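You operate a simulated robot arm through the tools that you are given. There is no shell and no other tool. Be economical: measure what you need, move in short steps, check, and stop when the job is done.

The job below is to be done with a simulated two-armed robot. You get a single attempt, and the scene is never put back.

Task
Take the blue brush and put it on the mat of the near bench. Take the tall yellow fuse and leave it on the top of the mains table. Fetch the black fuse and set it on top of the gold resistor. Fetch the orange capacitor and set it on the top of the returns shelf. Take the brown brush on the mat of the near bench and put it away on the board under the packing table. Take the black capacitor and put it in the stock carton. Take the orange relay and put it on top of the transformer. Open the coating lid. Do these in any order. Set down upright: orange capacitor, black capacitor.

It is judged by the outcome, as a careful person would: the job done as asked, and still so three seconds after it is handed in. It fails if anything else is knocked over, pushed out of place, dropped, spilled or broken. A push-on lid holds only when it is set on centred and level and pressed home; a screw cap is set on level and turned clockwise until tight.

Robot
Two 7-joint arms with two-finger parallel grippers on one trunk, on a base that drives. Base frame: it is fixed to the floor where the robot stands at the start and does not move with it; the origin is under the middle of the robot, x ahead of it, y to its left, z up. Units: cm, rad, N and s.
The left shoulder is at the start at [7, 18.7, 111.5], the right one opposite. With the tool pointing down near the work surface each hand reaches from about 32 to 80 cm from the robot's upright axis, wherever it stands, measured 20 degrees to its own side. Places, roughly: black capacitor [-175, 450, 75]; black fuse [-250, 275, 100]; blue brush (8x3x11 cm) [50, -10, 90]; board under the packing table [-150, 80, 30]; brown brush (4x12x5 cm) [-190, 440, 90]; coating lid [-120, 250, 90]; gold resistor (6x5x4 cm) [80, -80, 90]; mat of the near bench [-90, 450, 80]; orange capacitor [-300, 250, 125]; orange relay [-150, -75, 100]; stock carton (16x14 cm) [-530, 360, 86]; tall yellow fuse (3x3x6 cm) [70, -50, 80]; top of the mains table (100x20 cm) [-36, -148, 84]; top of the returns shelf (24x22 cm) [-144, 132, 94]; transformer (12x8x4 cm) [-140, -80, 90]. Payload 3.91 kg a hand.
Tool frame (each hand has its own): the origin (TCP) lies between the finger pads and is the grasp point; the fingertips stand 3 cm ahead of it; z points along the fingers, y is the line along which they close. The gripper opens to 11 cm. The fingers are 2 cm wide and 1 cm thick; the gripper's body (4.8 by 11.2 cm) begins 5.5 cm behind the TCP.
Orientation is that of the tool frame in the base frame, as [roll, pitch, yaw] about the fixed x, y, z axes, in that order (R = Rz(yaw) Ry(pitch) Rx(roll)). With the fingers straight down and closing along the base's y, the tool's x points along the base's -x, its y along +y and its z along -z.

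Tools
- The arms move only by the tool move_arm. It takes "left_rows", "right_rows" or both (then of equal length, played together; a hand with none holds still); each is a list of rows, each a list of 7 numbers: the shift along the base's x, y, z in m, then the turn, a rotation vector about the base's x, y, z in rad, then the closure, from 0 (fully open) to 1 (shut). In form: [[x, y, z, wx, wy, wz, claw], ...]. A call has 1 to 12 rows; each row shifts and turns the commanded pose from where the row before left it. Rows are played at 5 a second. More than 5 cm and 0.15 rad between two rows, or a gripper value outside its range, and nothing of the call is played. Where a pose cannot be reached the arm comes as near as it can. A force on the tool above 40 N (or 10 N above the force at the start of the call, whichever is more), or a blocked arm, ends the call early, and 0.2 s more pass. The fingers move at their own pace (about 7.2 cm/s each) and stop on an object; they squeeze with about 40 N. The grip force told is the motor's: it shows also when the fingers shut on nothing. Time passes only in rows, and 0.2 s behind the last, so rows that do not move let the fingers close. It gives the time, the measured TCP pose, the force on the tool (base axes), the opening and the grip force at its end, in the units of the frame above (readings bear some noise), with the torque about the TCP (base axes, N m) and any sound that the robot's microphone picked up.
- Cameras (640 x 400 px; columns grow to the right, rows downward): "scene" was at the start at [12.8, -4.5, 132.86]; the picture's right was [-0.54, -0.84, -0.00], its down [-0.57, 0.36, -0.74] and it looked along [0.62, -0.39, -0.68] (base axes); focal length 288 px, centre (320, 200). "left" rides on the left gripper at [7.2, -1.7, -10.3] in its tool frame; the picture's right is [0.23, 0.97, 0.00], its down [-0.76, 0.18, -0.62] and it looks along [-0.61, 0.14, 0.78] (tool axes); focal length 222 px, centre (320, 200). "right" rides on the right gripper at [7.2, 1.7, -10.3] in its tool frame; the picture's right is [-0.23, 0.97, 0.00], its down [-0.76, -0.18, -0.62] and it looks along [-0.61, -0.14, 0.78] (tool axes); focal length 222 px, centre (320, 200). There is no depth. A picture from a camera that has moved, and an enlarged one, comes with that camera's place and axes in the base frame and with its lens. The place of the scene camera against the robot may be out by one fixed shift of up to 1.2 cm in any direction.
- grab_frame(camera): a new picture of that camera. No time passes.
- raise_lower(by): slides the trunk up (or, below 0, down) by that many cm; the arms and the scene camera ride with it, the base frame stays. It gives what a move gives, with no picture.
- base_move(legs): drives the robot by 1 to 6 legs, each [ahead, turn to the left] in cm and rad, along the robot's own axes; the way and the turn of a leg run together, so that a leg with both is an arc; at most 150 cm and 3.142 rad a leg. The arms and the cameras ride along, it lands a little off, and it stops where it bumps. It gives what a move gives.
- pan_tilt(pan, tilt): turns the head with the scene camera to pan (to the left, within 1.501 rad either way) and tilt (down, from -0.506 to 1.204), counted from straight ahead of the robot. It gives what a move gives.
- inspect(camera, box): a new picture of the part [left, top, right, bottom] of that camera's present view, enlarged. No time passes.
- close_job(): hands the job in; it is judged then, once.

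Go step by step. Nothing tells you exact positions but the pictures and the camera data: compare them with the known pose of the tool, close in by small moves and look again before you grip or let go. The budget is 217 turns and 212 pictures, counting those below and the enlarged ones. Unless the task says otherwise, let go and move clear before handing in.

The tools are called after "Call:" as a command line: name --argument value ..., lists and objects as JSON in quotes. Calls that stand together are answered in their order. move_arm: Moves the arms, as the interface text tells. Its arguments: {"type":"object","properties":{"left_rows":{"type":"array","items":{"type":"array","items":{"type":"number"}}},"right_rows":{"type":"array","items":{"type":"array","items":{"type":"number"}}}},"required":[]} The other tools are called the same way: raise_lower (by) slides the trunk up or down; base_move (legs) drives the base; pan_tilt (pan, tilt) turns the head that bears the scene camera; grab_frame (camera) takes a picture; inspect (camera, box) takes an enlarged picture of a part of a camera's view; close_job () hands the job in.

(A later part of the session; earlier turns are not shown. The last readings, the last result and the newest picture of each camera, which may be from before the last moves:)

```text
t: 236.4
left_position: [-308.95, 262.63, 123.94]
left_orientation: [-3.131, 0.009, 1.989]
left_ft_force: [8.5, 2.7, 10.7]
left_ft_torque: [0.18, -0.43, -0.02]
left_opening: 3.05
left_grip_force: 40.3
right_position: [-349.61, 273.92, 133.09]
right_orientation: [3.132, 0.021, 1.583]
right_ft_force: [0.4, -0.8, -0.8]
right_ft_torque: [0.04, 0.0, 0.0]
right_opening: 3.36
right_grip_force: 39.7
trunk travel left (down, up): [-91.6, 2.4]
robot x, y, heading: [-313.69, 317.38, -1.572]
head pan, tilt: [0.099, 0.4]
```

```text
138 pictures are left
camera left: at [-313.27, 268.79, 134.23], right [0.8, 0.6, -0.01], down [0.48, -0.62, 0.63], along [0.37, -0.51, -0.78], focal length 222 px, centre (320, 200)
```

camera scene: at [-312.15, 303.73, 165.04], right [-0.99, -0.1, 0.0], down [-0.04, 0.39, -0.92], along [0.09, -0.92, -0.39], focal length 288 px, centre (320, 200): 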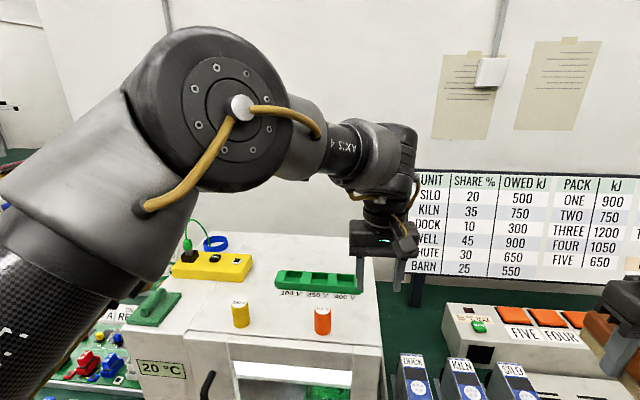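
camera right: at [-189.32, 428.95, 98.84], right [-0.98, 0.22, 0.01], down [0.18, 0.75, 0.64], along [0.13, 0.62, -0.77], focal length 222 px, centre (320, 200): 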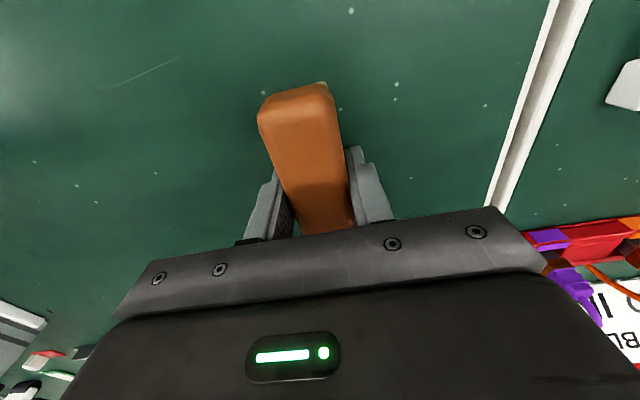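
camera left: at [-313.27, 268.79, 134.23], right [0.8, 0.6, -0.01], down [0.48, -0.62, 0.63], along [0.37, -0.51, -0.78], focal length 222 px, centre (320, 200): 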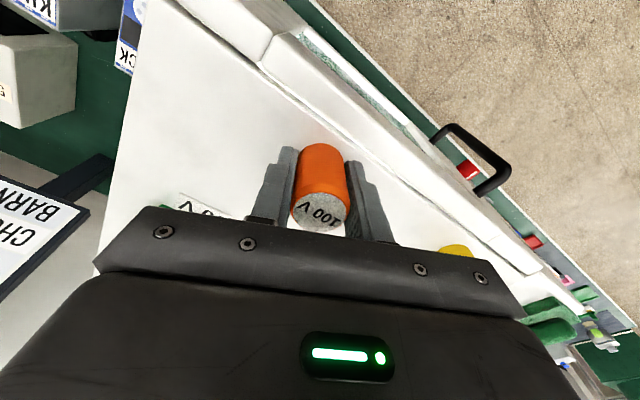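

Held. I lift, back off, lower the trunk and drive east and then south toward the returns shelf.

Call:
move_arm --left_rows '[[0, 0, 0.04, 0, 0, 0, 1], [0, 0, 0.04, 0, 0, 0, 1], [0, 0.03, 0, 0, 0, 0, 1], [0, 0.04, 0, 0, 0, 0, 1], [0, 0.04, 0, 0, 0, 0, 1]]'

Call:
base_move --legs '[[-36, 0], [0, 1.57]]'

Call:
raise_lower --by -24

Call:
base_move --legs '[[140, 0], [115, 0], [0, -1.57], [110, 0]]'

Call:
pan_tilt --pan -0.9 --tilt 0.45

Call:
grab_frame --camera "scene"

```text
t: 237.6
left_position: [-308.89, 273.9, 132.11]
left_orientation: [-3.129, 0.009, 1.99]
left_ft_force: [0.9, -0.2, -0.3]
left_ft_torque: [-0.05, 0.0, 0.02]
left_opening: 3.03
left_grip_force: 39.8
right_position: [-349.86, 273.99, 132.92]
right_orientation: [3.132, 0.02, 1.582]
right_ft_force: [0.4, -0.4, -0.9]
right_ft_torque: [-0.01, -0.03, 0.01]
right_opening: 3.35
right_grip_force: 39.9
trunk travel left (down, up): [-91.6, 2.4]
robot x, y, heading: [-313.83, 317.8, -1.569]
head pan, tilt: [0.099, 0.4]
```

```text
t: 243.8
left_position: [-269.82, 358.52, 132.0]
left_orientation: [-3.135, 0.008, -2.716]
left_ft_force: [-0.1, -0.5, -1.3]
left_ft_torque: [0.03, 0.01, 0.02]
left_opening: 3.05
left_grip_force: 40.6
right_position: [-269.85, 317.84, 132.73]
right_orientation: [3.129, 0.019, -3.124]
right_ft_force: [-0.2, 0.0, -0.8]
right_ft_torque: [-0.02, 0.02, 0.0]
right_opening: 3.36
right_grip_force: 39.8
trunk travel left (down, up): [-91.6, 2.4]
robot x, y, heading: [-314.28, 353.77, 0.006]
head pan, tilt: [0.099, 0.4]
```

```text
t: 246.2
left_position: [-269.75, 358.64, 107.99]
left_orientation: [-3.13, 0.009, -2.715]
left_ft_force: [-0.4, 0.2, -0.4]
left_ft_torque: [-0.01, -0.02, -0.01]
left_opening: 3.04
left_grip_force: 40.1
right_position: [-269.82, 317.85, 108.85]
right_orientation: [3.128, 0.018, -3.124]
right_ft_force: [0.4, -0.5, -0.5]
right_ft_torque: [0.0, 0.02, -0.01]
right_opening: 3.36
right_grip_force: 40.0
trunk travel left (down, up): [-67.6, 26.4]
robot x, y, heading: [-314.14, 353.61, 0.005]
head pan, tilt: [0.099, 0.4]
```

```text
t: 267.8
left_position: [-48.5, 205.42, 107.98]
left_orientation: [-3.131, 0.007, 2.023]
left_ft_force: [-0.1, 0.2, 0.0]
left_ft_torque: [-0.02, 0.01, 0.0]
left_opening: 3.05
left_grip_force: 40.1
right_position: [-89.26, 204.38, 108.84]
right_orientation: [3.131, 0.019, 1.615]
right_ft_force: [0.1, 0.6, -1.8]
right_ft_torque: [0.03, 0.02, 0.0]
right_opening: 3.34
right_grip_force: 40.1
trunk travel left (down, up): [-67.6, 26.4]
robot x, y, heading: [-54.54, 249.04, -1.543]
head pan, tilt: [0.099, 0.4]
```

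```text
t: 269.1
left_position: [-48.49, 205.31, 108.01]
left_orientation: [-3.131, 0.008, 2.024]
left_ft_force: [-0.5, -0.3, -0.8]
left_ft_torque: [0.01, 0.0, 0.01]
left_opening: 3.03
left_grip_force: 39.6
right_position: [-89.22, 204.39, 108.88]
right_orientation: [3.129, 0.018, 1.614]
right_ft_force: [-0.2, 0.3, -0.9]
right_ft_torque: [0.02, 0.01, 0.01]
right_opening: 3.35
right_grip_force: 40.2
trunk travel left (down, up): [-67.6, 26.4]
robot x, y, heading: [-54.43, 249.09, -1.537]
head pan, tilt: [-0.901, 0.45]
```

```text
137 pictures are left
camera scene: at [-60.67, 238.3, 140.54], right [-0.65, 0.76, 0.0], down [0.33, 0.28, -0.9], along [-0.69, -0.58, -0.44], focal length 288 px, centre (320, 200)
```

scene: 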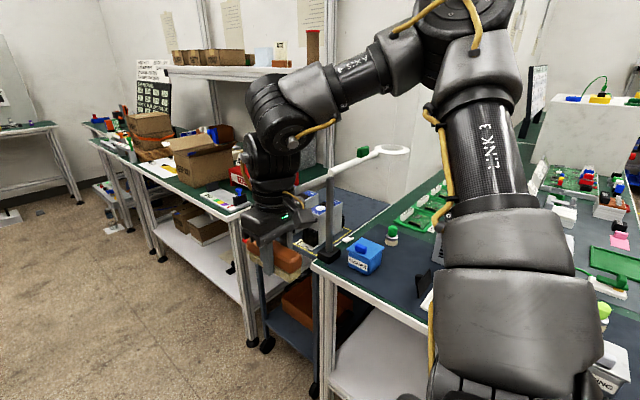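

The returns shelf is the blue-grey cart between the packing table and the coating bench. I drive down to it and face west.

Call:
base_move --legs '[[112, 0], [0, -1.6]]'

Call:
pan_tilt --pan 0 --tilt 0.45

Call:
grab_frame --camera "scene"

```text
t: 278.7
left_position: [-94.62, 132.9, 107.94]
left_orientation: [-3.129, 0.008, 0.432]
left_ft_force: [0.4, -0.5, -0.7]
left_ft_torque: [-0.02, 0.0, -0.02]
left_opening: 3.08
left_grip_force: 40.2
right_position: [-94.79, 173.71, 108.82]
right_orientation: [3.13, 0.02, 0.026]
right_ft_force: [0.2, 0.0, -1.3]
right_ft_torque: [-0.01, -0.02, -0.01]
right_opening: 3.35
right_grip_force: 39.8
trunk travel left (down, up): [-67.6, 26.4]
robot x, y, heading: [-50.52, 137.75, -3.124]
head pan, tilt: [-0.901, 0.45]
```

```text
t: 279.9
left_position: [-94.6, 132.94, 108.01]
left_orientation: [-3.131, 0.006, 0.432]
left_ft_force: [0.2, -0.7, 0.2]
left_ft_torque: [0.0, 0.02, 0.0]
left_opening: 3.05
left_grip_force: 39.8
right_position: [-94.9, 173.75, 108.71]
right_orientation: [3.131, 0.019, 0.024]
right_ft_force: [0.5, 0.0, -0.5]
right_ft_torque: [-0.01, -0.01, 0.0]
right_opening: 3.34
right_grip_force: 40.1
trunk travel left (down, up): [-67.6, 26.4]
robot x, y, heading: [-50.38, 137.98, -3.126]
head pan, tilt: [0.0, 0.45]
```

```text
136 pictures are left
camera scene: at [-64.03, 138.02, 140.54], right [-0.01, 1.0, 0.0], down [0.44, 0.01, -0.9], along [-0.9, -0.01, -0.44], focal length 288 px, centre (320, 200)
```

scene: 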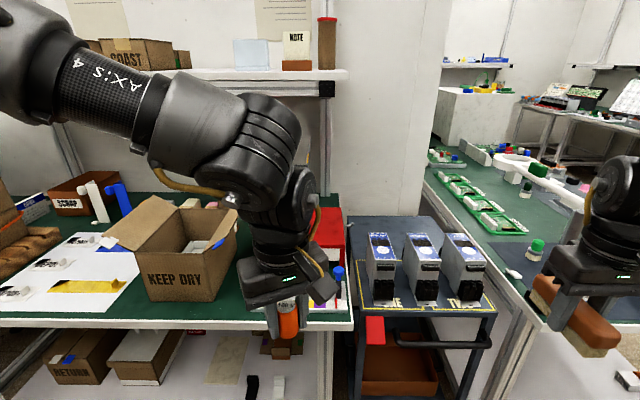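

The returns shelf should be behind my left arm, the red unit on the packing table's right end. I look with the left hand camera.

Call:
grab_frame --camera "left"

Call:
inspect --camera "scene" --box '[200, 180, 400, 305]'

```text
135 pictures are left
camera left: at [-88.55, 137.46, 118.19], right [0.61, -0.79, -0.01], down [-0.61, -0.48, 0.63], along [-0.5, -0.38, -0.78], focal length 222 px, centre (320, 200)
```

left: 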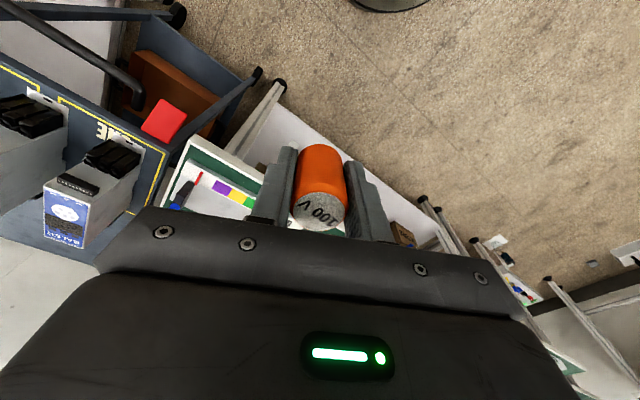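

```text
3.20 times, centred on (300, 242) of scene
camera zoom: at [-64.03, 138.02, 140.54], right [-0.01, 1.0, 0.0], down [0.44, 0.01, -0.9], along [-0.9, -0.01, -0.44], focal length 922 px, centre (384, 64)
```

zoom: 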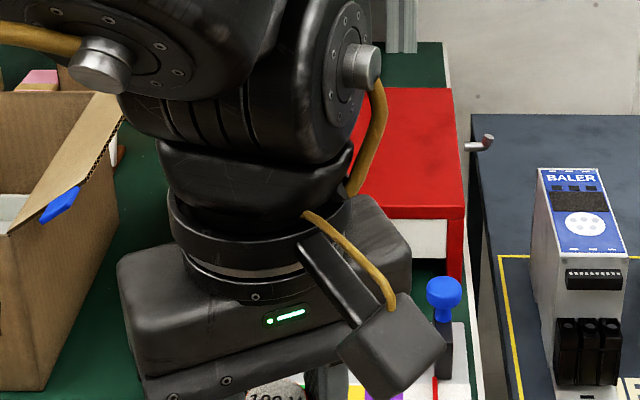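

The red riser with top about x -130…-153, y 120…144 is the returns shelf. I raise the trunk a bit to clear the meters and drive closer.

Call:
raise_lower --by 8

Call:
base_move --legs '[[30, 0]]'

Call:
grab_frame --camera "left"

```text
t: 281.1
left_position: [-94.71, 132.93, 115.99]
left_orientation: [-3.134, 0.008, 0.433]
left_ft_force: [-0.3, 0.2, -0.6]
left_ft_torque: [0.0, 0.0, 0.0]
left_opening: 3.04
left_grip_force: 40.1
right_position: [-94.84, 173.65, 116.66]
right_orientation: [3.129, 0.019, 0.023]
right_ft_force: [0.6, 0.2, -0.6]
right_ft_torque: [0.0, 0.02, -0.01]
right_opening: 3.34
right_grip_force: 39.5
trunk travel left (down, up): [-75.6, 18.4]
robot x, y, heading: [-50.57, 138.43, -3.134]
head pan, tilt: [0.0, 0.45]
```

```text
t: 283.1
left_position: [-124.57, 132.81, 115.88]
left_orientation: [-3.131, 0.007, 0.428]
left_ft_force: [0.0, 0.0, 0.6]
left_ft_torque: [0.02, 0.03, -0.01]
left_opening: 3.06
left_grip_force: 39.8
right_position: [-124.59, 173.6, 116.87]
right_orientation: [3.131, 0.022, 0.021]
right_ft_force: [1.2, 0.1, -1.8]
right_ft_torque: [0.0, 0.0, -0.02]
right_opening: 3.35
right_grip_force: 40.0
trunk travel left (down, up): [-75.6, 18.4]
robot x, y, heading: [-80.73, 138.06, -3.135]
head pan, tilt: [0.0, 0.45]
```

```text
133 pictures are left
camera left: at [-118.46, 137.24, 126.25], right [0.61, -0.79, -0.01], down [-0.61, -0.48, 0.63], along [-0.5, -0.38, -0.78], focal length 222 px, centre (320, 200)
```

left: 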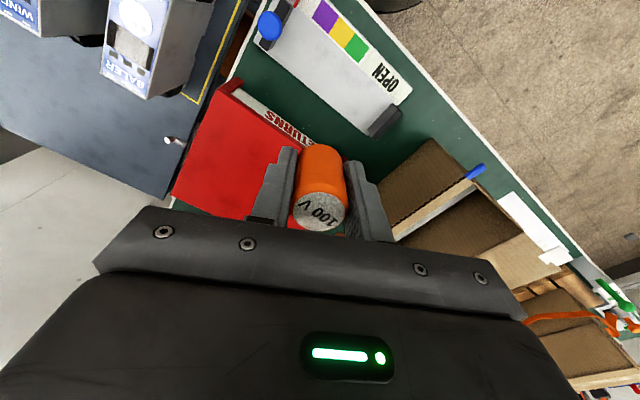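

Shelf top confirmed x -131.5…-155, y 120…143.5. I bring the capacitor over [-141, 134] and lower.

Call:
move_arm --left_rows '[[-0.04, 0.003, 0, 0, 0, 0, 1], [-0.04, 0.003, 0, 0, 0, 0, 1], [-0.04, 0.003, -0.01, 0, 0, 0, 1], [-0.04, 0.003, -0.02, 0, 0, 0, 1], [-0.005, 0, -0.045, 0, 0, 0, 1], [0, 0, -0.04, 0, 0, 0, 1], [0, 0, 0, 0, 0, 0, 1]]'

Call:
grab_frame --camera "left"

Call:
grab_frame --camera "scene"

```text
t: 284.7
left_position: [-141.14, 133.93, 104.44]
left_orientation: [-3.13, 0.007, 0.429]
left_ft_force: [0.3, -0.4, 0.0]
left_ft_torque: [-0.04, -0.01, 0.01]
left_opening: 3.06
left_grip_force: 40.0
right_position: [-124.81, 173.59, 116.89]
right_orientation: [3.13, 0.018, 0.021]
right_ft_force: [0.3, -0.6, -1.3]
right_ft_torque: [-0.03, -0.01, -0.03]
right_opening: 3.32
right_grip_force: 39.9
trunk travel left (down, up): [-75.6, 18.4]
robot x, y, heading: [-80.6, 137.64, -3.134]
head pan, tilt: [0.0, 0.45]
```

```text
132 pictures are left
camera left: at [-135.07, 138.48, 114.66], right [0.61, -0.79, -0.01], down [-0.61, -0.48, 0.63], along [-0.5, -0.38, -0.78], focal length 222 px, centre (320, 200)
```

left: 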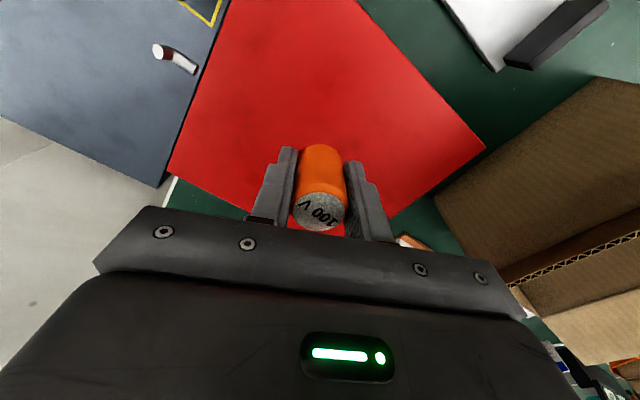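

```text
131 pictures are left
camera scene: at [-94.05, 137.75, 148.54], right [-0.01, 1.0, 0.0], down [0.44, 0.0, -0.9], along [-0.9, -0.01, -0.44], focal length 288 px, centre (320, 200)
```

scene: 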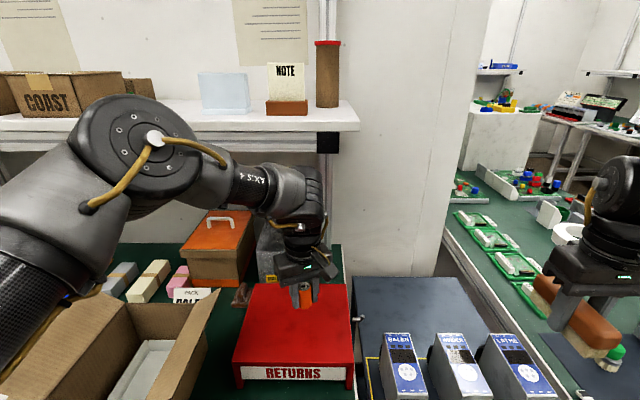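

Well over the shelf. I lower to contact.

Call:
move_arm --left_rows '[[0, 0, -0.04, 0, 0, 0, 1], [0, 0, -0.012, 0, 0, 0, 1], [0, 0, -0.004, 0, 0, 0, 1], [0, 0, -0.004, 0, 0, 0, 1], [0, 0, -0.004, 0, 0, 0, 1], [0, 0, -0.004, 0, 0, 0, 1], [0, 0, -0.004, 0, 0, 0, 1]]'

```text
t: 286.3
left_position: [-141.23, 133.8, 97.25]
left_orientation: [-3.132, 0.007, 0.429]
left_ft_force: [-0.6, 0.8, -0.6]
left_ft_torque: [0.01, -0.02, 0.01]
left_opening: 3.08
left_grip_force: 39.9
right_position: [-124.73, 173.44, 116.76]
right_orientation: [3.129, 0.021, 0.02]
right_ft_force: [0.4, -0.3, 0.1]
right_ft_torque: [-0.03, 0.01, 0.0]
right_opening: 3.34
right_grip_force: 40.1
trunk travel left (down, up): [-75.6, 18.4]
robot x, y, heading: [-80.7, 137.77, -3.135]
head pan, tilt: [0.0, 0.45]
```

No contact yet at 97.2; I continue slowly.

Call:
move_arm --left_rows '[[0, 0, -0.004, 0, 0, 0, 1], [0, 0, -0.004, 0, 0, 0, 1], [0, 0, -0.004, 0, 0, 0, 1], [0, 0, -0.004, 0, 0, 0, 1], [0, 0, -0.004, 0, 0, 0, 1], [0, 0, -0.004, 0, 0, 0, 1]]'

Call:
grab_frame --camera "left"

```text
t: 287.0
left_position: [-141.18, 133.92, 97.27]
left_orientation: [-3.124, 0.016, 0.43]
left_ft_force: [13.3, -1.6, 22.5]
left_ft_torque: [-0.28, -0.57, 0.13]
left_opening: 3.07
left_grip_force: 40.1
right_position: [-124.37, 173.4, 117.02]
right_orientation: [3.131, 0.022, 0.021]
right_ft_force: [0.2, -0.2, -1.0]
right_ft_torque: [0.03, -0.01, 0.01]
right_opening: 3.33
right_grip_force: 40.1
trunk travel left (down, up): [-75.6, 18.4]
robot x, y, heading: [-80.53, 137.85, -3.136]
head pan, tilt: [0.0, 0.45]
stopped in row 3 (left hand): the force on the tool passed its limit at 45 N (the readings are from after the stop); the commanded pose is now the measured one
```

```text
130 pictures are left
camera left: at [-134.97, 138.41, 107.41], right [0.61, -0.79, -0.02], down [-0.6, -0.49, 0.63], along [-0.51, -0.38, -0.77], focal length 222 px, centre (320, 200)
```

left: 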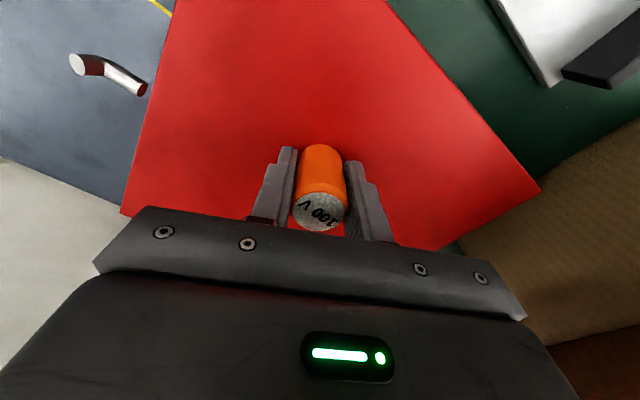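

Contact made. I release and rise.

Call:
move_arm --left_rows '[[0, 0, 0.003, 0, 0, 0, 1], [0, 0, 0, 0, 0, 0, 0.4], [0, 0, 0, 0, 0, 0, 0.4], [0, 0, 0, 0, 0, 0, 0.4], [0, 0, 0.04, 0, 0, 0, 0.4], [0, 0, 0.045, 0, 0, 0, 0.4], [0, 0, 0.045, 0, 0, 0, 0.4], [0.04, 0, 0.01, 0, 0, 0, 0.4]]'

Call:
grab_frame --camera "left"

```text
t: 288.8
left_position: [-137.2, 133.82, 111.41]
left_orientation: [-3.124, 0.016, 0.43]
left_ft_force: [0.6, 0.3, 0.5]
left_ft_torque: [-0.01, 0.02, 0.02]
left_opening: 6.6
left_grip_force: 0.0
right_position: [-124.49, 173.45, 116.9]
right_orientation: [3.13, 0.022, 0.021]
right_ft_force: [0.1, 0.6, -0.5]
right_ft_torque: [0.0, 0.01, 0.0]
right_opening: 3.33
right_grip_force: 40.0
trunk travel left (down, up): [-75.6, 18.4]
robot x, y, heading: [-80.32, 137.62, -3.131]
head pan, tilt: [0.0, 0.45]
```

```text
129 pictures are left
camera left: at [-131.03, 138.35, 121.5], right [0.61, -0.79, -0.02], down [-0.6, -0.48, 0.63], along [-0.51, -0.37, -0.77], focal length 222 px, centre (320, 200)
```

left: 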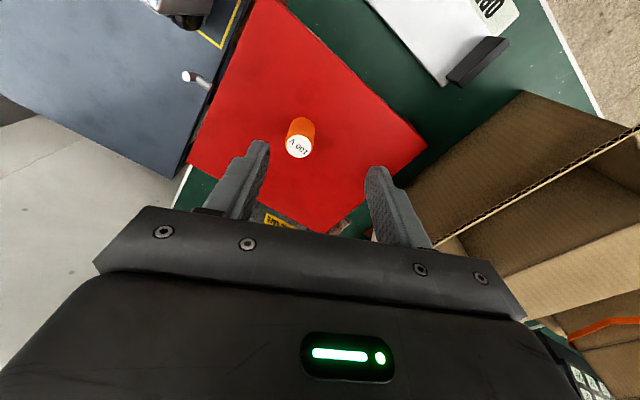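

The orange capacitor stands on the returns shelf. Now I back off, and lower the trunk to look at the board under the packing table.

Call:
move_arm --left_rows '[[0.04, 0, 0, 0, 0, 0, 0.4], [0.04, 0, 0, 0, 0, 0, 0.4], [0.04, 0, 0, 0, 0, 0, 0.4], [0.04, 0, 0, 0, 0, 0, 0.4]]'

Call:
base_move --legs '[[-55, 0], [0, 0.6]]'

Call:
raise_lower --by -45

Call:
pan_tilt --pan -0.35 --tilt 0.45

Call:
grab_frame --camera "scene"

```text
t: 289.8
left_position: [-121.48, 133.86, 111.39]
left_orientation: [-3.122, 0.014, 0.429]
left_ft_force: [0.3, 0.4, 0.1]
left_ft_torque: [-0.02, 0.0, 0.05]
left_opening: 6.61
left_grip_force: 0.0
right_position: [-124.66, 173.47, 116.9]
right_orientation: [3.131, 0.019, 0.02]
right_ft_force: [-0.3, -0.1, -0.5]
right_ft_torque: [0.0, 0.02, 0.02]
right_opening: 3.36
right_grip_force: 39.9
trunk travel left (down, up): [-75.6, 18.4]
robot x, y, heading: [-80.54, 137.65, -3.133]
head pan, tilt: [0.0, 0.45]
```

```text
t: 294.6
left_position: [-57.34, 112.07, 111.19]
left_orientation: [-3.125, 0.014, 1.034]
left_ft_force: [-0.2, -0.3, -0.3]
left_ft_torque: [-0.02, 0.01, 0.02]
left_opening: 6.58
left_grip_force: 0.0
right_position: [-82.51, 142.77, 116.87]
right_orientation: [3.129, 0.02, 0.626]
right_ft_force: [-0.7, -0.6, -1.5]
right_ft_torque: [0.01, 0.01, -0.04]
right_opening: 3.35
right_grip_force: 39.9
trunk travel left (down, up): [-75.6, 18.4]
robot x, y, heading: [-25.84, 138.45, -2.529]
head pan, tilt: [0.0, 0.45]
```

```text
refused: -45 is not a number from -40 to 40
```

```text
t: 295.4
left_position: [-57.28, 112.07, 111.23]
left_orientation: [-3.127, 0.013, 1.034]
left_ft_force: [0.0, -0.5, -0.9]
left_ft_torque: [0.02, 0.01, -0.02]
left_opening: 6.6
left_grip_force: 0.1
right_position: [-82.36, 142.79, 116.98]
right_orientation: [3.128, 0.019, 0.624]
right_ft_force: [-0.1, -0.9, -0.9]
right_ft_torque: [0.01, -0.02, -0.01]
right_opening: 3.38
right_grip_force: 39.7
trunk travel left (down, up): [-75.6, 18.4]
robot x, y, heading: [-25.76, 138.31, -2.528]
head pan, tilt: [-0.351, 0.45]
```

```text
128 pictures are left
camera scene: at [-38.08, 133.15, 148.54], right [-0.26, 0.97, 0.0], down [0.42, 0.11, -0.9], along [-0.87, -0.24, -0.44], focal length 288 px, centre (320, 200)
```

scene: 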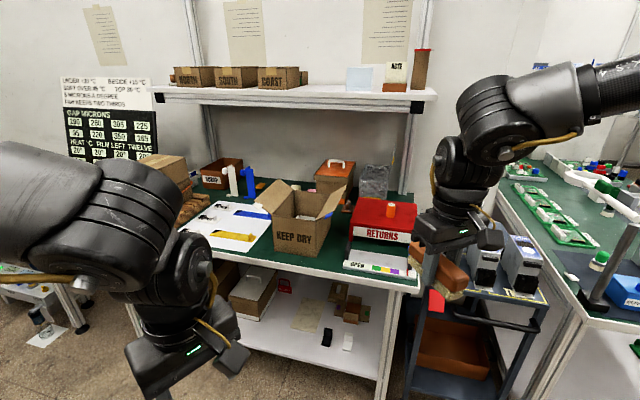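

There is a free strip at the front of the lower board around y≈98. I drive in front of it, staying clear of the table.

Call:
base_move --legs '[[0, 0.685], [70.5, 0], [0, -1.3]]'

Call:
raise_lower --by -30

Call:
pan_tilt --pan -0.2 --tilt 0.55

Call:
grab_frame --camera "scene"

```text
t: 304.4
left_position: [-86.14, 67.96, 111.26]
left_orientation: [-3.127, 0.013, 0.406]
left_ft_force: [-0.2, 0.2, -0.2]
left_ft_torque: [0.01, 0.0, 0.0]
left_opening: 6.57
left_grip_force: 0.0
right_position: [-88.3, 107.64, 116.93]
right_orientation: [3.13, 0.018, -0.005]
right_ft_force: [0.3, -0.4, -1.5]
right_ft_torque: [0.0, -0.02, 0.02]
right_opening: 3.35
right_grip_force: 40.2
trunk travel left (down, up): [-75.6, 18.4]
robot x, y, heading: [-44.89, 70.72, 3.126]
head pan, tilt: [-0.351, 0.45]
```

```text
t: 307.4
left_position: [-86.06, 68.05, 81.3]
left_orientation: [-3.126, 0.014, 0.405]
left_ft_force: [0.3, -0.3, 0.2]
left_ft_torque: [0.03, -0.02, 0.03]
left_opening: 6.59
left_grip_force: 0.1
right_position: [-88.18, 107.6, 86.76]
right_orientation: [3.13, 0.021, -0.005]
right_ft_force: [-0.8, -0.1, -1.6]
right_ft_torque: [0.03, -0.01, 0.0]
right_opening: 3.33
right_grip_force: 39.9
trunk travel left (down, up): [-45.6, 48.4]
robot x, y, heading: [-45.15, 70.77, 3.127]
head pan, tilt: [-0.351, 0.45]
```

```text
t: 308.1
left_position: [-86.1, 67.89, 81.31]
left_orientation: [-3.124, 0.013, 0.405]
left_ft_force: [-0.2, 0.0, -0.1]
left_ft_torque: [-0.03, -0.01, 0.04]
left_opening: 6.58
left_grip_force: 0.1
right_position: [-88.15, 107.64, 86.8]
right_orientation: [3.128, 0.018, -0.005]
right_ft_force: [0.1, 0.0, -1.3]
right_ft_torque: [0.0, -0.03, 0.01]
right_opening: 3.35
right_grip_force: 40.0
trunk travel left (down, up): [-45.6, 48.4]
robot x, y, heading: [-45.35, 70.69, 3.127]
head pan, tilt: [-0.201, 0.55]
```

```text
127 pictures are left
camera scene: at [-58.09, 72.84, 117.64], right [0.22, 0.98, 0.0], down [0.51, -0.11, -0.85], along [-0.83, 0.18, -0.52], focal length 288 px, centre (320, 200)
```

scene: 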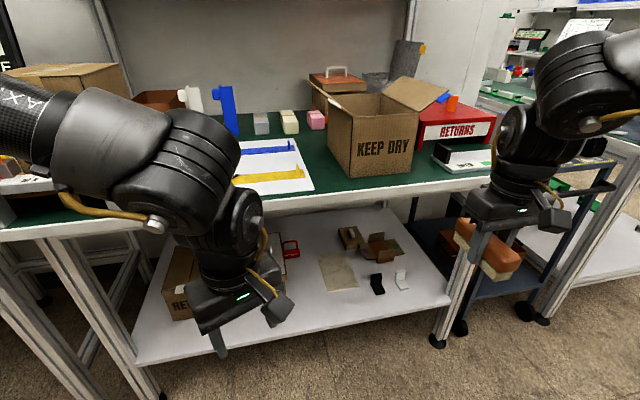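

The board's front edge is near x=-116 and the strip behind it is free. I turn the wrist so the brush lies parallel to the edge and tilt the hand forward.

Call:
move_arm --right_rows '[[0.01, 0, 0, 0, 0, 0.15, 1], [0, 0, 0, 0, 0, 0.15, 1], [0, 0, 0, 0, 0, 0.15, 1], [0, 0, 0, 0, 0, 0.15, 1], [0, 0, 0, 0, 0, 0.15, 1], [0, 0, 0, 0, 0, 0.15, 1], [0, 0, 0, 0, 0, 0.15, 1], [0, 0, 0, 0, 0, 0.15, 1], [0, 0, 0, 0, 0, 0.15, 1], [0, 0, 0, 0, 0, 0.15, 1], [0, 0, 0, 0, 0, 0.07, 1]]' --left_rows '[[0, 0, 0.02, 0, 0, 0, 0.4], [0, 0, 0.02, 0, 0, 0, 0.4], [0, 0, 0.02, 0, 0, 0, 0.4], [0, 0, 0.02, 0, 0, 0, 0.4], [0, 0, 0, 0, 0, 0, 0.4], [0, 0, 0, 0, 0, 0, 0.4], [0, 0, 0, 0, 0, 0, 0.4], [0, 0, 0, 0, 0, 0, 0.4], [0, 0, 0, 0, 0, 0, 0.4], [0, 0, 0, 0, 0, 0, 0.4], [0, 0, 0, 0, 0, 0, 0.4]]'

Call:
move_arm --right_rows '[[0, 0, 0, 0, 0.12, 0, 1], [0, 0, 0, 0, 0.12, 0, 1], [0, 0, 0, 0, 0.12, 0, 1], [0, 0, 0, 0, 0.12, 0, 1]]'

Call:
grab_frame --camera "scene"

```text
t: 310.4
left_position: [-86.14, 67.94, 89.2]
left_orientation: [-3.127, 0.012, 0.404]
left_ft_force: [0.8, 0.5, 1.2]
left_ft_torque: [0.0, 0.01, -0.01]
left_opening: 6.61
left_grip_force: 0.1
right_position: [-87.1, 107.64, 86.9]
right_orientation: [3.132, 0.018, 1.566]
right_ft_force: [-0.8, -0.4, -0.4]
right_ft_torque: [0.01, 0.01, 0.02]
right_opening: 3.35
right_grip_force: 40.5
trunk travel left (down, up): [-45.6, 48.4]
robot x, y, heading: [-44.78, 70.78, 3.127]
head pan, tilt: [-0.201, 0.55]
```

```text
t: 311.4
left_position: [-86.14, 68.02, 89.24]
left_orientation: [-3.127, 0.016, 0.406]
left_ft_force: [-0.2, 0.3, -0.3]
left_ft_torque: [0.01, -0.02, -0.01]
left_opening: 6.61
left_grip_force: 0.2
right_position: [-87.32, 107.64, 86.92]
right_orientation: [-2.67, 0.021, 1.572]
right_ft_force: [1.1, 0.8, -0.7]
right_ft_torque: [0.01, 0.01, 0.02]
right_opening: 3.33
right_grip_force: 39.7
trunk travel left (down, up): [-45.6, 48.4]
robot x, y, heading: [-45.12, 70.7, 3.128]
head pan, tilt: [-0.201, 0.55]
```

```text
126 pictures are left
camera scene: at [-58.05, 72.87, 117.64], right [0.22, 0.98, 0.0], down [0.51, -0.11, -0.85], along [-0.83, 0.18, -0.52], focal length 288 px, centre (320, 200)
```

scene: 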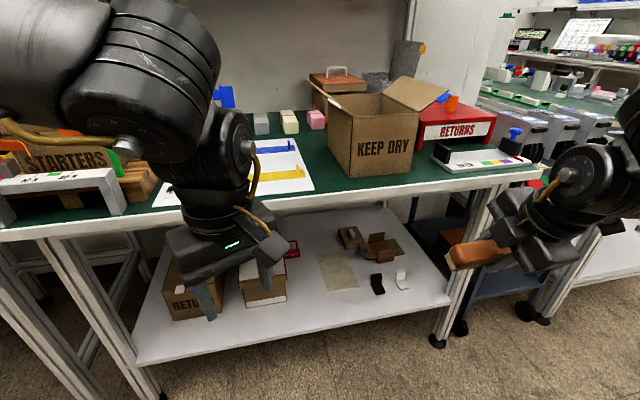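

Now I lower the trunk.

Call:
raise_lower --by -38

Call:
pan_tilt --pan -0.3 --tilt 0.5

Call:
grab_frame --camera "scene"

```text
t: 315.1
left_position: [-86.22, 67.99, 51.26]
left_orientation: [-3.125, 0.015, 0.405]
left_ft_force: [0.9, 0.0, -0.5]
left_ft_torque: [0.0, 0.0, 0.01]
left_opening: 6.61
left_grip_force: 0.0
right_position: [-87.22, 107.58, 48.75]
right_orientation: [-2.671, 0.021, 1.572]
right_ft_force: [0.3, 1.0, -1.3]
right_ft_torque: [0.0, -0.01, 0.0]
right_opening: 3.33
right_grip_force: 40.0
trunk travel left (down, up): [-7.6, 86.4]
robot x, y, heading: [-44.83, 70.71, 3.124]
head pan, tilt: [-0.201, 0.55]
```

```text
t: 315.8
left_position: [-86.15, 67.94, 51.28]
left_orientation: [-3.126, 0.013, 0.406]
left_ft_force: [-0.2, 0.4, -0.1]
left_ft_torque: [0.02, 0.01, 0.0]
left_opening: 6.61
left_grip_force: 0.0
right_position: [-87.25, 107.64, 48.86]
right_orientation: [-2.671, 0.02, 1.572]
right_ft_force: [0.0, 0.4, -0.7]
right_ft_torque: [0.0, 0.0, 0.01]
right_opening: 3.33
right_grip_force: 40.0
trunk travel left (down, up): [-7.6, 86.4]
robot x, y, heading: [-45.13, 70.97, 3.126]
head pan, tilt: [-0.3, 0.499]
```

```text
125 pictures are left
camera scene: at [-57.96, 73.71, 80.09], right [0.31, 0.95, 0.0], down [0.46, -0.15, -0.88], along [-0.83, 0.27, -0.48], focal length 288 px, centre (320, 200)
```

scene: 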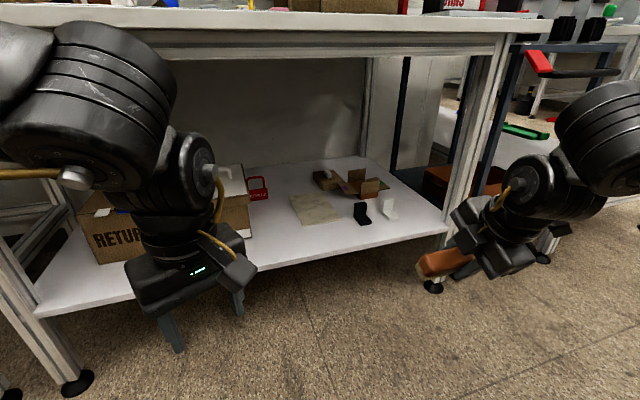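

I drive 9 cm nearer, then slide the hand sideways to y≈95 and lower it to 42, still in front of the edge.

Call:
base_move --legs '[[9, 0]]'

Call:
move_arm --right_rows '[[0, -0.042, -0.02, 0, 0, 0, 1], [0, -0.042, -0.02, 0, 0, 0, 1], [0, -0.042, -0.02, 0, 0, 0, 1], [-0.04, 0, 0, 0, 0, 0, 1], [0, 0, 0, 0, 0, 0, 1]]'

Call:
grab_frame --camera "scene"

Call:
grab_frame --camera "right"

```text
t: 316.9
left_position: [-95.13, 68.13, 51.17]
left_orientation: [-3.124, 0.015, 0.403]
left_ft_force: [-0.2, 0.1, 0.4]
left_ft_torque: [-0.02, -0.01, 0.03]
left_opening: 6.59
left_grip_force: 0.1
right_position: [-96.16, 107.77, 48.99]
right_orientation: [-2.673, 0.021, 1.573]
right_ft_force: [-0.3, 0.8, -1.4]
right_ft_torque: [0.02, 0.02, 0.01]
right_opening: 3.36
right_grip_force: 39.9
trunk travel left (down, up): [-7.6, 86.4]
robot x, y, heading: [-54.03, 70.78, 3.123]
head pan, tilt: [-0.3, 0.499]
```

```text
t: 318.1
left_position: [-95.11, 68.18, 51.1]
left_orientation: [-3.126, 0.014, 0.403]
left_ft_force: [-0.4, 0.9, -0.6]
left_ft_torque: [0.01, 0.01, 0.03]
left_opening: 6.58
left_grip_force: 0.0
right_position: [-101.83, 95.32, 43.1]
right_orientation: [-2.673, 0.02, 1.572]
right_ft_force: [0.4, -0.5, -0.1]
right_ft_torque: [0.01, 0.0, -0.02]
right_opening: 3.35
right_grip_force: 39.3
right hand out of reach, approached as far as the arm can: row 2, 3
trunk travel left (down, up): [-7.6, 86.4]
robot x, y, heading: [-53.83, 71.38, 3.125]
head pan, tilt: [-0.3, 0.499]
```

```text
124 pictures are left
camera scene: at [-66.95, 73.86, 80.09], right [0.31, 0.95, 0.0], down [0.46, -0.15, -0.88], along [-0.83, 0.27, -0.48], focal length 288 px, centre (320, 200)
```

scene: 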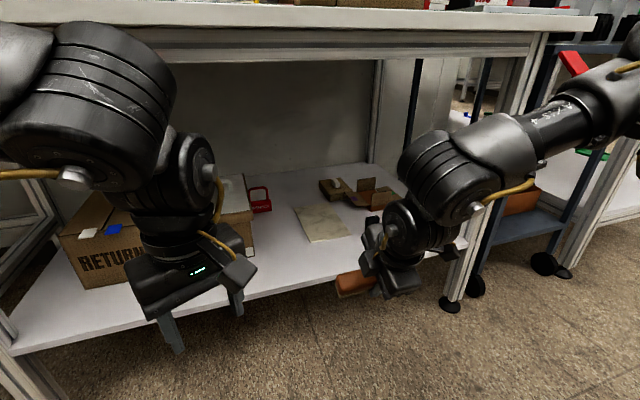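

```text
123 pictures are left
camera right: at [-95.7, 102.74, 51.68], right [0.87, -0.23, -0.43], down [0.12, -0.75, 0.65], along [-0.48, -0.62, -0.62], focal length 222 px, centre (320, 200)
```

right: 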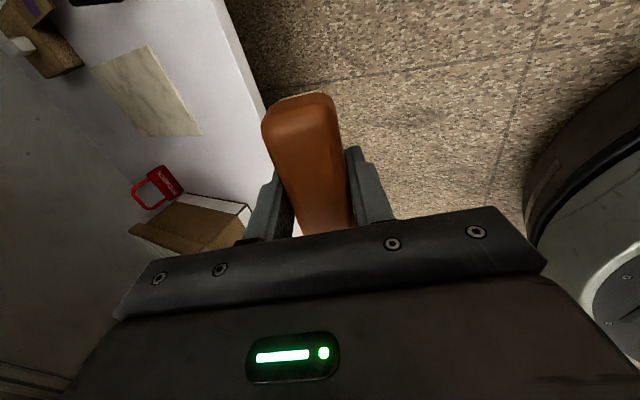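

Clear so far. I extend the hand forward over the board.

Call:
move_arm --right_rows '[[-0.04, 0, -0.005, 0, 0, 0, 1], [-0.04, 0, -0.005, 0, 0, 0, 1], [-0.04, 0, -0.005, 0, 0, 0, 1], [-0.04, 0, -0.005, 0, 0, 0, 1], [-0.04, 0, -0.005, 0, 0, 0, 1], [-0.01, 0, 0, 0, 0, 0, 1], [0, 0, 0, 0, 0, 0, 1]]'

Call:
grab_frame --camera "scene"

Call:
grab_frame --camera "right"

```text
t: 319.7
left_position: [-95.1, 67.99, 51.16]
left_orientation: [-3.126, 0.015, 0.406]
left_ft_force: [0.5, 0.4, -0.7]
left_ft_torque: [0.03, 0.02, -0.04]
left_opening: 6.61
left_grip_force: 0.0
right_position: [-119.61, 99.11, 41.25]
right_orientation: [-2.67, 0.019, 1.573]
right_ft_force: [-0.1, -0.1, -0.5]
right_ft_torque: [0.01, -0.04, -0.02]
right_opening: 3.34
right_grip_force: 39.8
right hand out of reach, approached as far as the arm can: row 4, 5, 6
trunk travel left (down, up): [-7.6, 86.4]
robot x, y, heading: [-53.68, 70.99, 3.132]
head pan, tilt: [-0.3, 0.499]
```

```text
122 pictures are left
camera scene: at [-66.96, 73.86, 80.09], right [0.31, 0.95, 0.0], down [0.46, -0.15, -0.88], along [-0.83, 0.27, -0.48], focal length 288 px, centre (320, 200)
```

scene: 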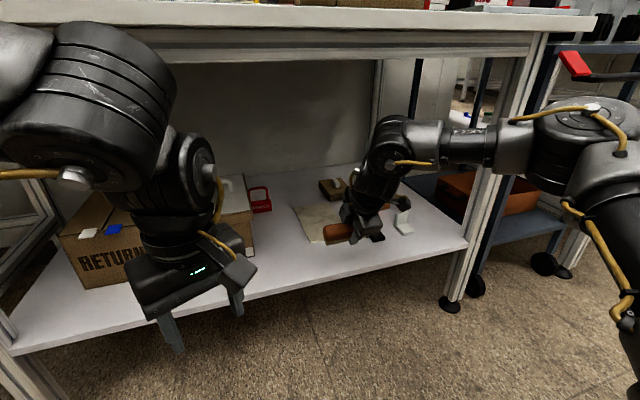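

```text
121 pictures are left
camera right: at [-113.42, 106.4, 49.87], right [0.87, -0.23, -0.44], down [0.13, -0.75, 0.65], along [-0.48, -0.62, -0.62], focal length 222 px, centre (320, 200)
```

right: 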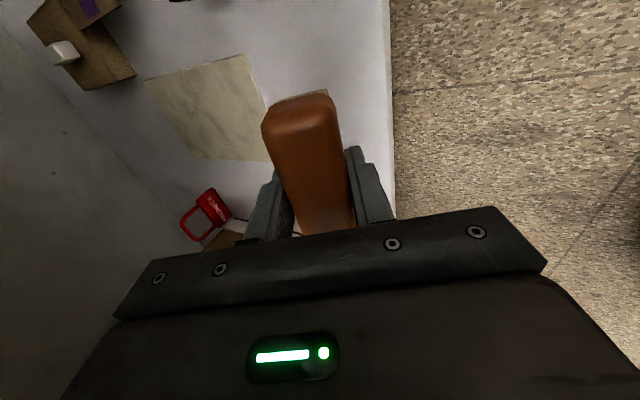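

I drive 3.5 cm ahead to gain depth, then lower with the trunk.

Call:
base_move --legs '[[3.5, 0]]'

Call:
raise_lower --by -5

Call:
grab_frame --camera "scene"

Call:
grab_frame --camera "right"

```text
t: 320.6
left_position: [-98.68, 68.17, 51.15]
left_orientation: [-3.126, 0.015, 0.404]
left_ft_force: [-0.7, -0.3, 0.1]
left_ft_torque: [-0.03, 0.03, 0.0]
left_opening: 6.6
left_grip_force: 0.1
right_position: [-123.01, 99.04, 41.3]
right_orientation: [-2.673, 0.021, 1.572]
right_ft_force: [0.8, -0.6, -0.6]
right_ft_torque: [0.0, 0.03, -0.02]
right_opening: 3.35
right_grip_force: 40.3
trunk travel left (down, up): [-7.6, 86.4]
robot x, y, heading: [-57.45, 70.81, 3.127]
head pan, tilt: [-0.3, 0.499]
```

```text
t: 321.5
left_position: [-98.8, 68.25, 46.15]
left_orientation: [-3.126, 0.013, 0.404]
left_ft_force: [-0.5, -0.7, -1.0]
left_ft_torque: [0.01, 0.01, 0.01]
left_opening: 6.62
left_grip_force: 0.1
right_position: [-123.05, 99.11, 36.38]
right_orientation: [-2.672, 0.021, 1.573]
right_ft_force: [-0.1, 0.0, -1.1]
right_ft_torque: [0.0, 0.02, -0.03]
right_opening: 3.36
right_grip_force: 39.8
trunk travel left (down, up): [-2.6, 91.4]
robot x, y, heading: [-57.85, 70.89, 3.124]
head pan, tilt: [-0.3, 0.499]
```

```text
120 pictures are left
camera scene: at [-70.45, 73.92, 75.1], right [0.31, 0.95, 0.0], down [0.45, -0.15, -0.88], along [-0.83, 0.27, -0.48], focal length 288 px, centre (320, 200)
```

scene: 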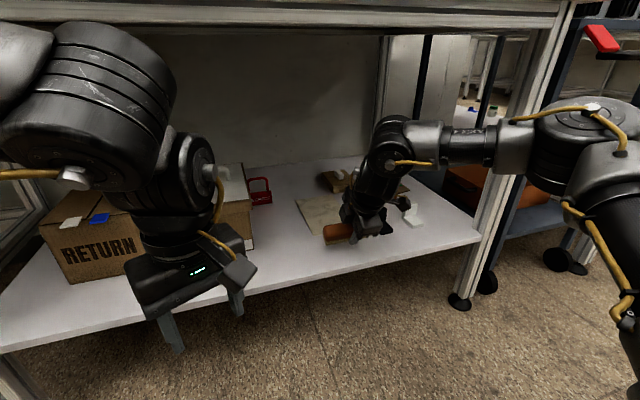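

```text
119 pictures are left
camera right: at [-116.88, 106.46, 44.89], right [0.87, -0.23, -0.44], down [0.13, -0.75, 0.65], along [-0.48, -0.62, -0.62], focal length 222 px, centre (320, 200)
```

right: 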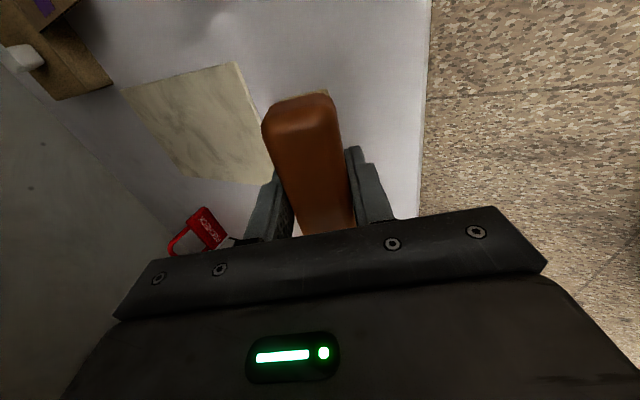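

The brush is well over the board. I lower to contact.

Call:
move_arm --right_rows '[[0, 0, -0.01, 0, 0, 0, 1], [0, 0, -0.006, 0, 0, 0, 1], [0, 0, -0.005, 0, 0, 0, 1], [0, 0, -0.005, 0, 0, 0, 1], [0, 0, -0.005, 0, 0, 0, 1], [0, 0, -0.005, 0, 0, 0, 1], [0, 0, -0.005, 0, 0, 0, 1]]'

Call:
grab_frame --camera "right"

```text
t: 323.1
left_position: [-98.69, 68.13, 46.39]
left_orientation: [-3.124, 0.016, 0.404]
left_ft_force: [0.6, 0.2, 0.3]
left_ft_torque: [-0.03, -0.03, 0.02]
left_opening: 6.6
left_grip_force: 0.0
right_position: [-122.59, 99.61, 32.85]
right_orientation: [-2.664, 0.024, 1.575]
right_ft_force: [0.2, -1.5, 15.2]
right_ft_torque: [0.12, -0.19, -0.02]
right_opening: 3.32
right_grip_force: 39.7
right hand out of reach, approached as far as the arm can: row 3, 5
trunk travel left (down, up): [-2.6, 91.4]
robot x, y, heading: [-57.24, 71.09, 3.128]
head pan, tilt: [-0.3, 0.499]
```

```text
118 pictures are left
camera right: at [-116.32, 107.01, 41.36], right [0.87, -0.23, -0.44], down [0.13, -0.75, 0.65], along [-0.48, -0.62, -0.61], focal length 222 px, centre (320, 200)
```

right: 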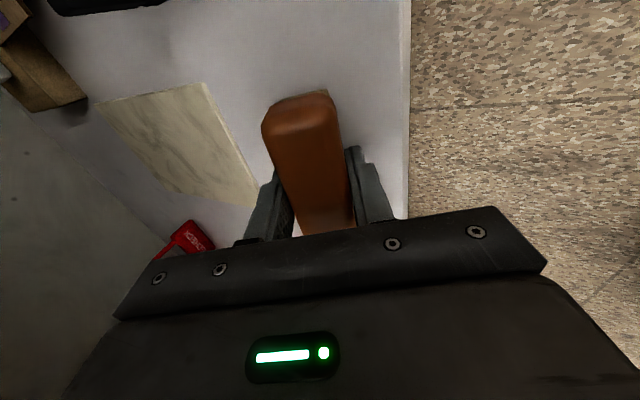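

It touches on its near lower edge. I level the hand to set the brush flat.

Call:
move_arm --right_rows '[[0, 0, 0.002, 0, -0.1, 0, 1], [0, 0, 0, 0, -0.1, 0, 1], [0, 0, 0, 0, -0.1, 0, 1], [0, 0, 0, 0, -0.1, 0, 1], [0, 0, 0, 0, 0, 0, 1]]'

Call:
grab_frame --camera "scene"

```text
t: 324.3
left_position: [-98.72, 68.11, 46.24]
left_orientation: [-3.126, 0.013, 0.402]
left_ft_force: [0.0, 0.1, 0.4]
left_ft_torque: [0.01, -0.01, 0.01]
left_opening: 6.6
left_grip_force: 0.0
right_position: [-117.21, 103.61, 33.8]
right_orientation: [-3.071, 0.023, 1.564]
right_ft_force: [0.2, -0.9, -1.0]
right_ft_torque: [0.03, 0.01, -0.01]
right_opening: 3.35
right_grip_force: 40.1
right hand out of reach, approached as far as the arm can: row 1, 2, 3, 4
trunk travel left (down, up): [-2.6, 91.4]
robot x, y, heading: [-57.56, 71.14, 3.127]
head pan, tilt: [-0.3, 0.499]
```

```text
117 pictures are left
camera scene: at [-70.45, 73.92, 75.09], right [0.31, 0.95, 0.0], down [0.46, -0.15, -0.88], along [-0.83, 0.27, -0.48], focal length 288 px, centre (320, 200)
```

scene: 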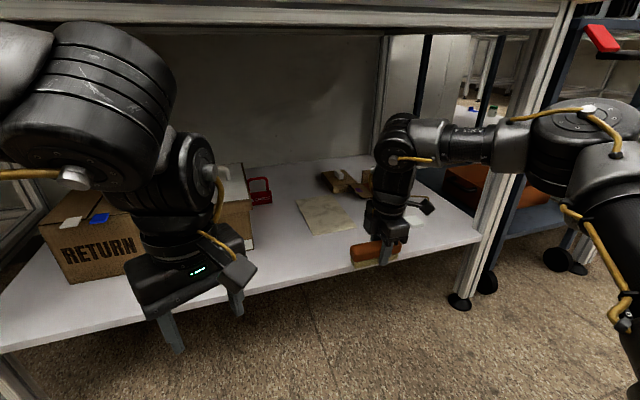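

Levelling pulled the hand back to the edge, since the arm is at its reach. I re-tilt and go back to the earlier spot.

Call:
move_arm --right_rows '[[0, 0, 0.015, 0, 0.1, 0, 1], [-0.01, -0.01, 0.015, 0, 0.1, 0, 1], [-0.02, -0.02, 0, 0, 0.1, 0, 1], [-0.025, -0.02, 0, 0, 0.1, 0, 1], [0, 0, 0, 0, 0.05, 0, 1], [0, 0, 0, 0, 0, 0, 1]]'

Call:
grab_frame --camera "right"

Call:
grab_frame --camera "scene"

```text
t: 325.7
left_position: [-98.71, 68.16, 46.22]
left_orientation: [-3.125, 0.014, 0.405]
left_ft_force: [-0.2, -0.1, -0.5]
left_ft_torque: [0.03, 0.01, 0.02]
left_opening: 6.63
left_grip_force: 0.0
right_position: [-122.66, 98.59, 36.77]
right_orientation: [-2.619, 0.021, 1.576]
right_ft_force: [-0.7, 0.5, -0.2]
right_ft_torque: [0.0, -0.02, 0.02]
right_opening: 3.35
right_grip_force: 39.8
trunk travel left (down, up): [-2.6, 91.4]
robot x, y, heading: [-57.67, 70.78, 3.122]
head pan, tilt: [-0.3, 0.499]
```

```text
116 pictures are left
camera right: at [-116.12, 105.97, 44.99], right [0.85, -0.23, -0.48], down [0.16, -0.75, 0.65], along [-0.51, -0.62, -0.59], focal length 222 px, centre (320, 200)
```

right: 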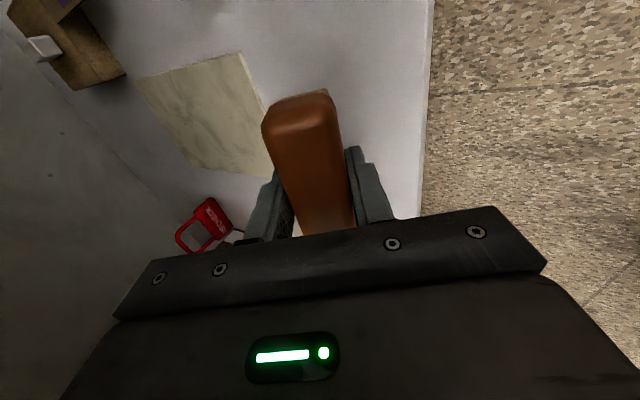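

```text
115 pictures are left
camera scene: at [-70.45, 73.92, 75.09], right [0.31, 0.95, 0.0], down [0.46, -0.15, -0.88], along [-0.83, 0.27, -0.48], focal length 288 px, centre (320, 200)
```

scene: 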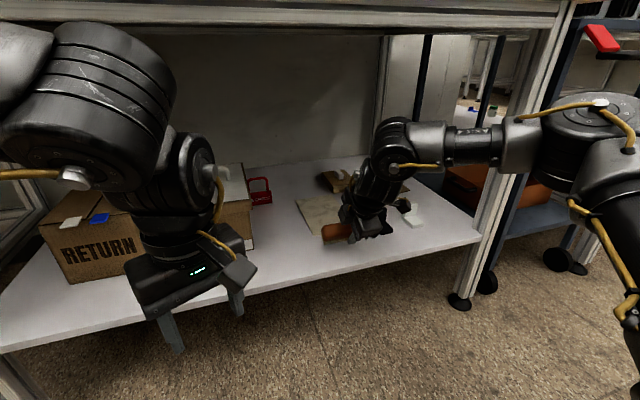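

Call:
raise_lower --by -2.5

Call:
move_arm --right_rows '[[0, 0, -0.005, 0, 0, 0, 1], [0, 0, -0.004, 0, 0, 0, 1], [0, 0, -0.004, 0, 0, 0, 1], [0, 0, -0.004, 0, 0, 0, 1], [0, 0, -0.004, 0, 0, 0, 1]]'

```text
t: 326.4
left_position: [-98.8, 68.16, 43.71]
left_orientation: [-3.124, 0.013, 0.405]
left_ft_force: [-0.5, 0.4, -0.1]
left_ft_torque: [-0.03, -0.05, 0.0]
left_opening: 6.59
left_grip_force: 0.1
right_position: [-122.72, 98.55, 34.27]
right_orientation: [-2.62, 0.02, 1.574]
right_ft_force: [0.2, 0.6, -1.4]
right_ft_torque: [0.03, 0.02, 0.02]
right_opening: 3.34
right_grip_force: 39.9
trunk travel left (down, up): [-0.1, 93.9]
robot x, y, heading: [-57.33, 70.83, 3.13]
head pan, tilt: [-0.3, 0.499]
```

```text
t: 327.7
left_position: [-98.54, 68.21, 43.88]
left_orientation: [-3.125, 0.018, 0.403]
left_ft_force: [-0.4, -0.2, 0.3]
left_ft_torque: [-0.02, 0.01, -0.03]
left_opening: 6.61
left_grip_force: 0.1
right_position: [-122.62, 98.68, 32.93]
right_orientation: [-2.609, 0.023, 1.575]
right_ft_force: [14.9, 0.7, 22.0]
right_ft_torque: [0.17, -0.76, -0.14]
right_opening: 3.35
right_grip_force: 40.4
trunk travel left (down, up): [-0.1, 93.9]
robot x, y, heading: [-57.36, 70.95, 3.119]
head pan, tilt: [-0.3, 0.499]
stopped in row 5 (right hand): the force on the tool passed its limit at 43 N (the readings are from after the stop); the commanded pose is now the measured one
```

In contact. I open a little while easing up, then retract along the tool axis.

Call:
move_arm --right_rows '[[0, 0, 0.003, 0, 0, 0, 0.65], [0, 0, 0.004, 0, 0, 0, 0.6], [0, 0, 0.004, 0, 0, 0, 0.5], [0.01, 0, 0.017, 0, 0, 0, 0.4], [0.02, 0, 0.034, 0, 0, 0, 0.3], [0.02, 0, 0.034, 0, 0, 0, 0.3], [0, 0, 0, 0, 0, 0, 0.3]]'

Call:
grab_frame --camera "right"

Call:
grab_frame --camera "scene"

```text
t: 329.3
left_position: [-98.62, 68.31, 43.71]
left_orientation: [-3.126, 0.014, 0.403]
left_ft_force: [0.5, -0.3, -0.1]
left_ft_torque: [0.01, -0.04, 0.0]
left_opening: 6.62
left_grip_force: 0.0
right_position: [-117.81, 98.54, 41.99]
right_orientation: [-2.616, 0.022, 1.575]
right_ft_force: [0.5, 0.5, -0.5]
right_ft_torque: [0.03, 0.02, 0.03]
right_opening: 7.71
right_grip_force: 0.0
trunk travel left (down, up): [-0.1, 93.9]
robot x, y, heading: [-57.51, 71.13, 3.12]
head pan, tilt: [-0.3, 0.499]
```

```text
114 pictures are left
camera right: at [-111.09, 105.92, 50.15], right [0.84, -0.24, -0.48], down [0.16, -0.75, 0.64], along [-0.51, -0.62, -0.59], focal length 222 px, centre (320, 200)
```

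right: 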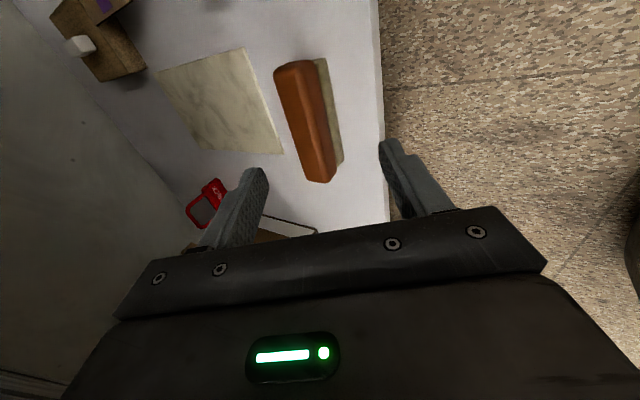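

```text
113 pictures are left
camera scene: at [-70.41, 73.93, 72.59], right [0.31, 0.95, 0.0], down [0.45, -0.15, -0.88], along [-0.83, 0.27, -0.48], focal length 288 px, centre (320, 200)
```

scene: 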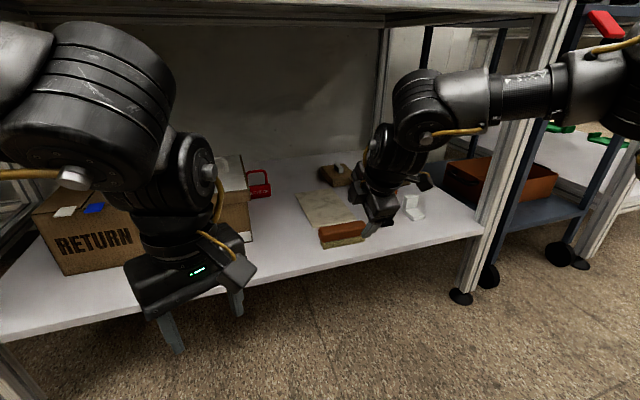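

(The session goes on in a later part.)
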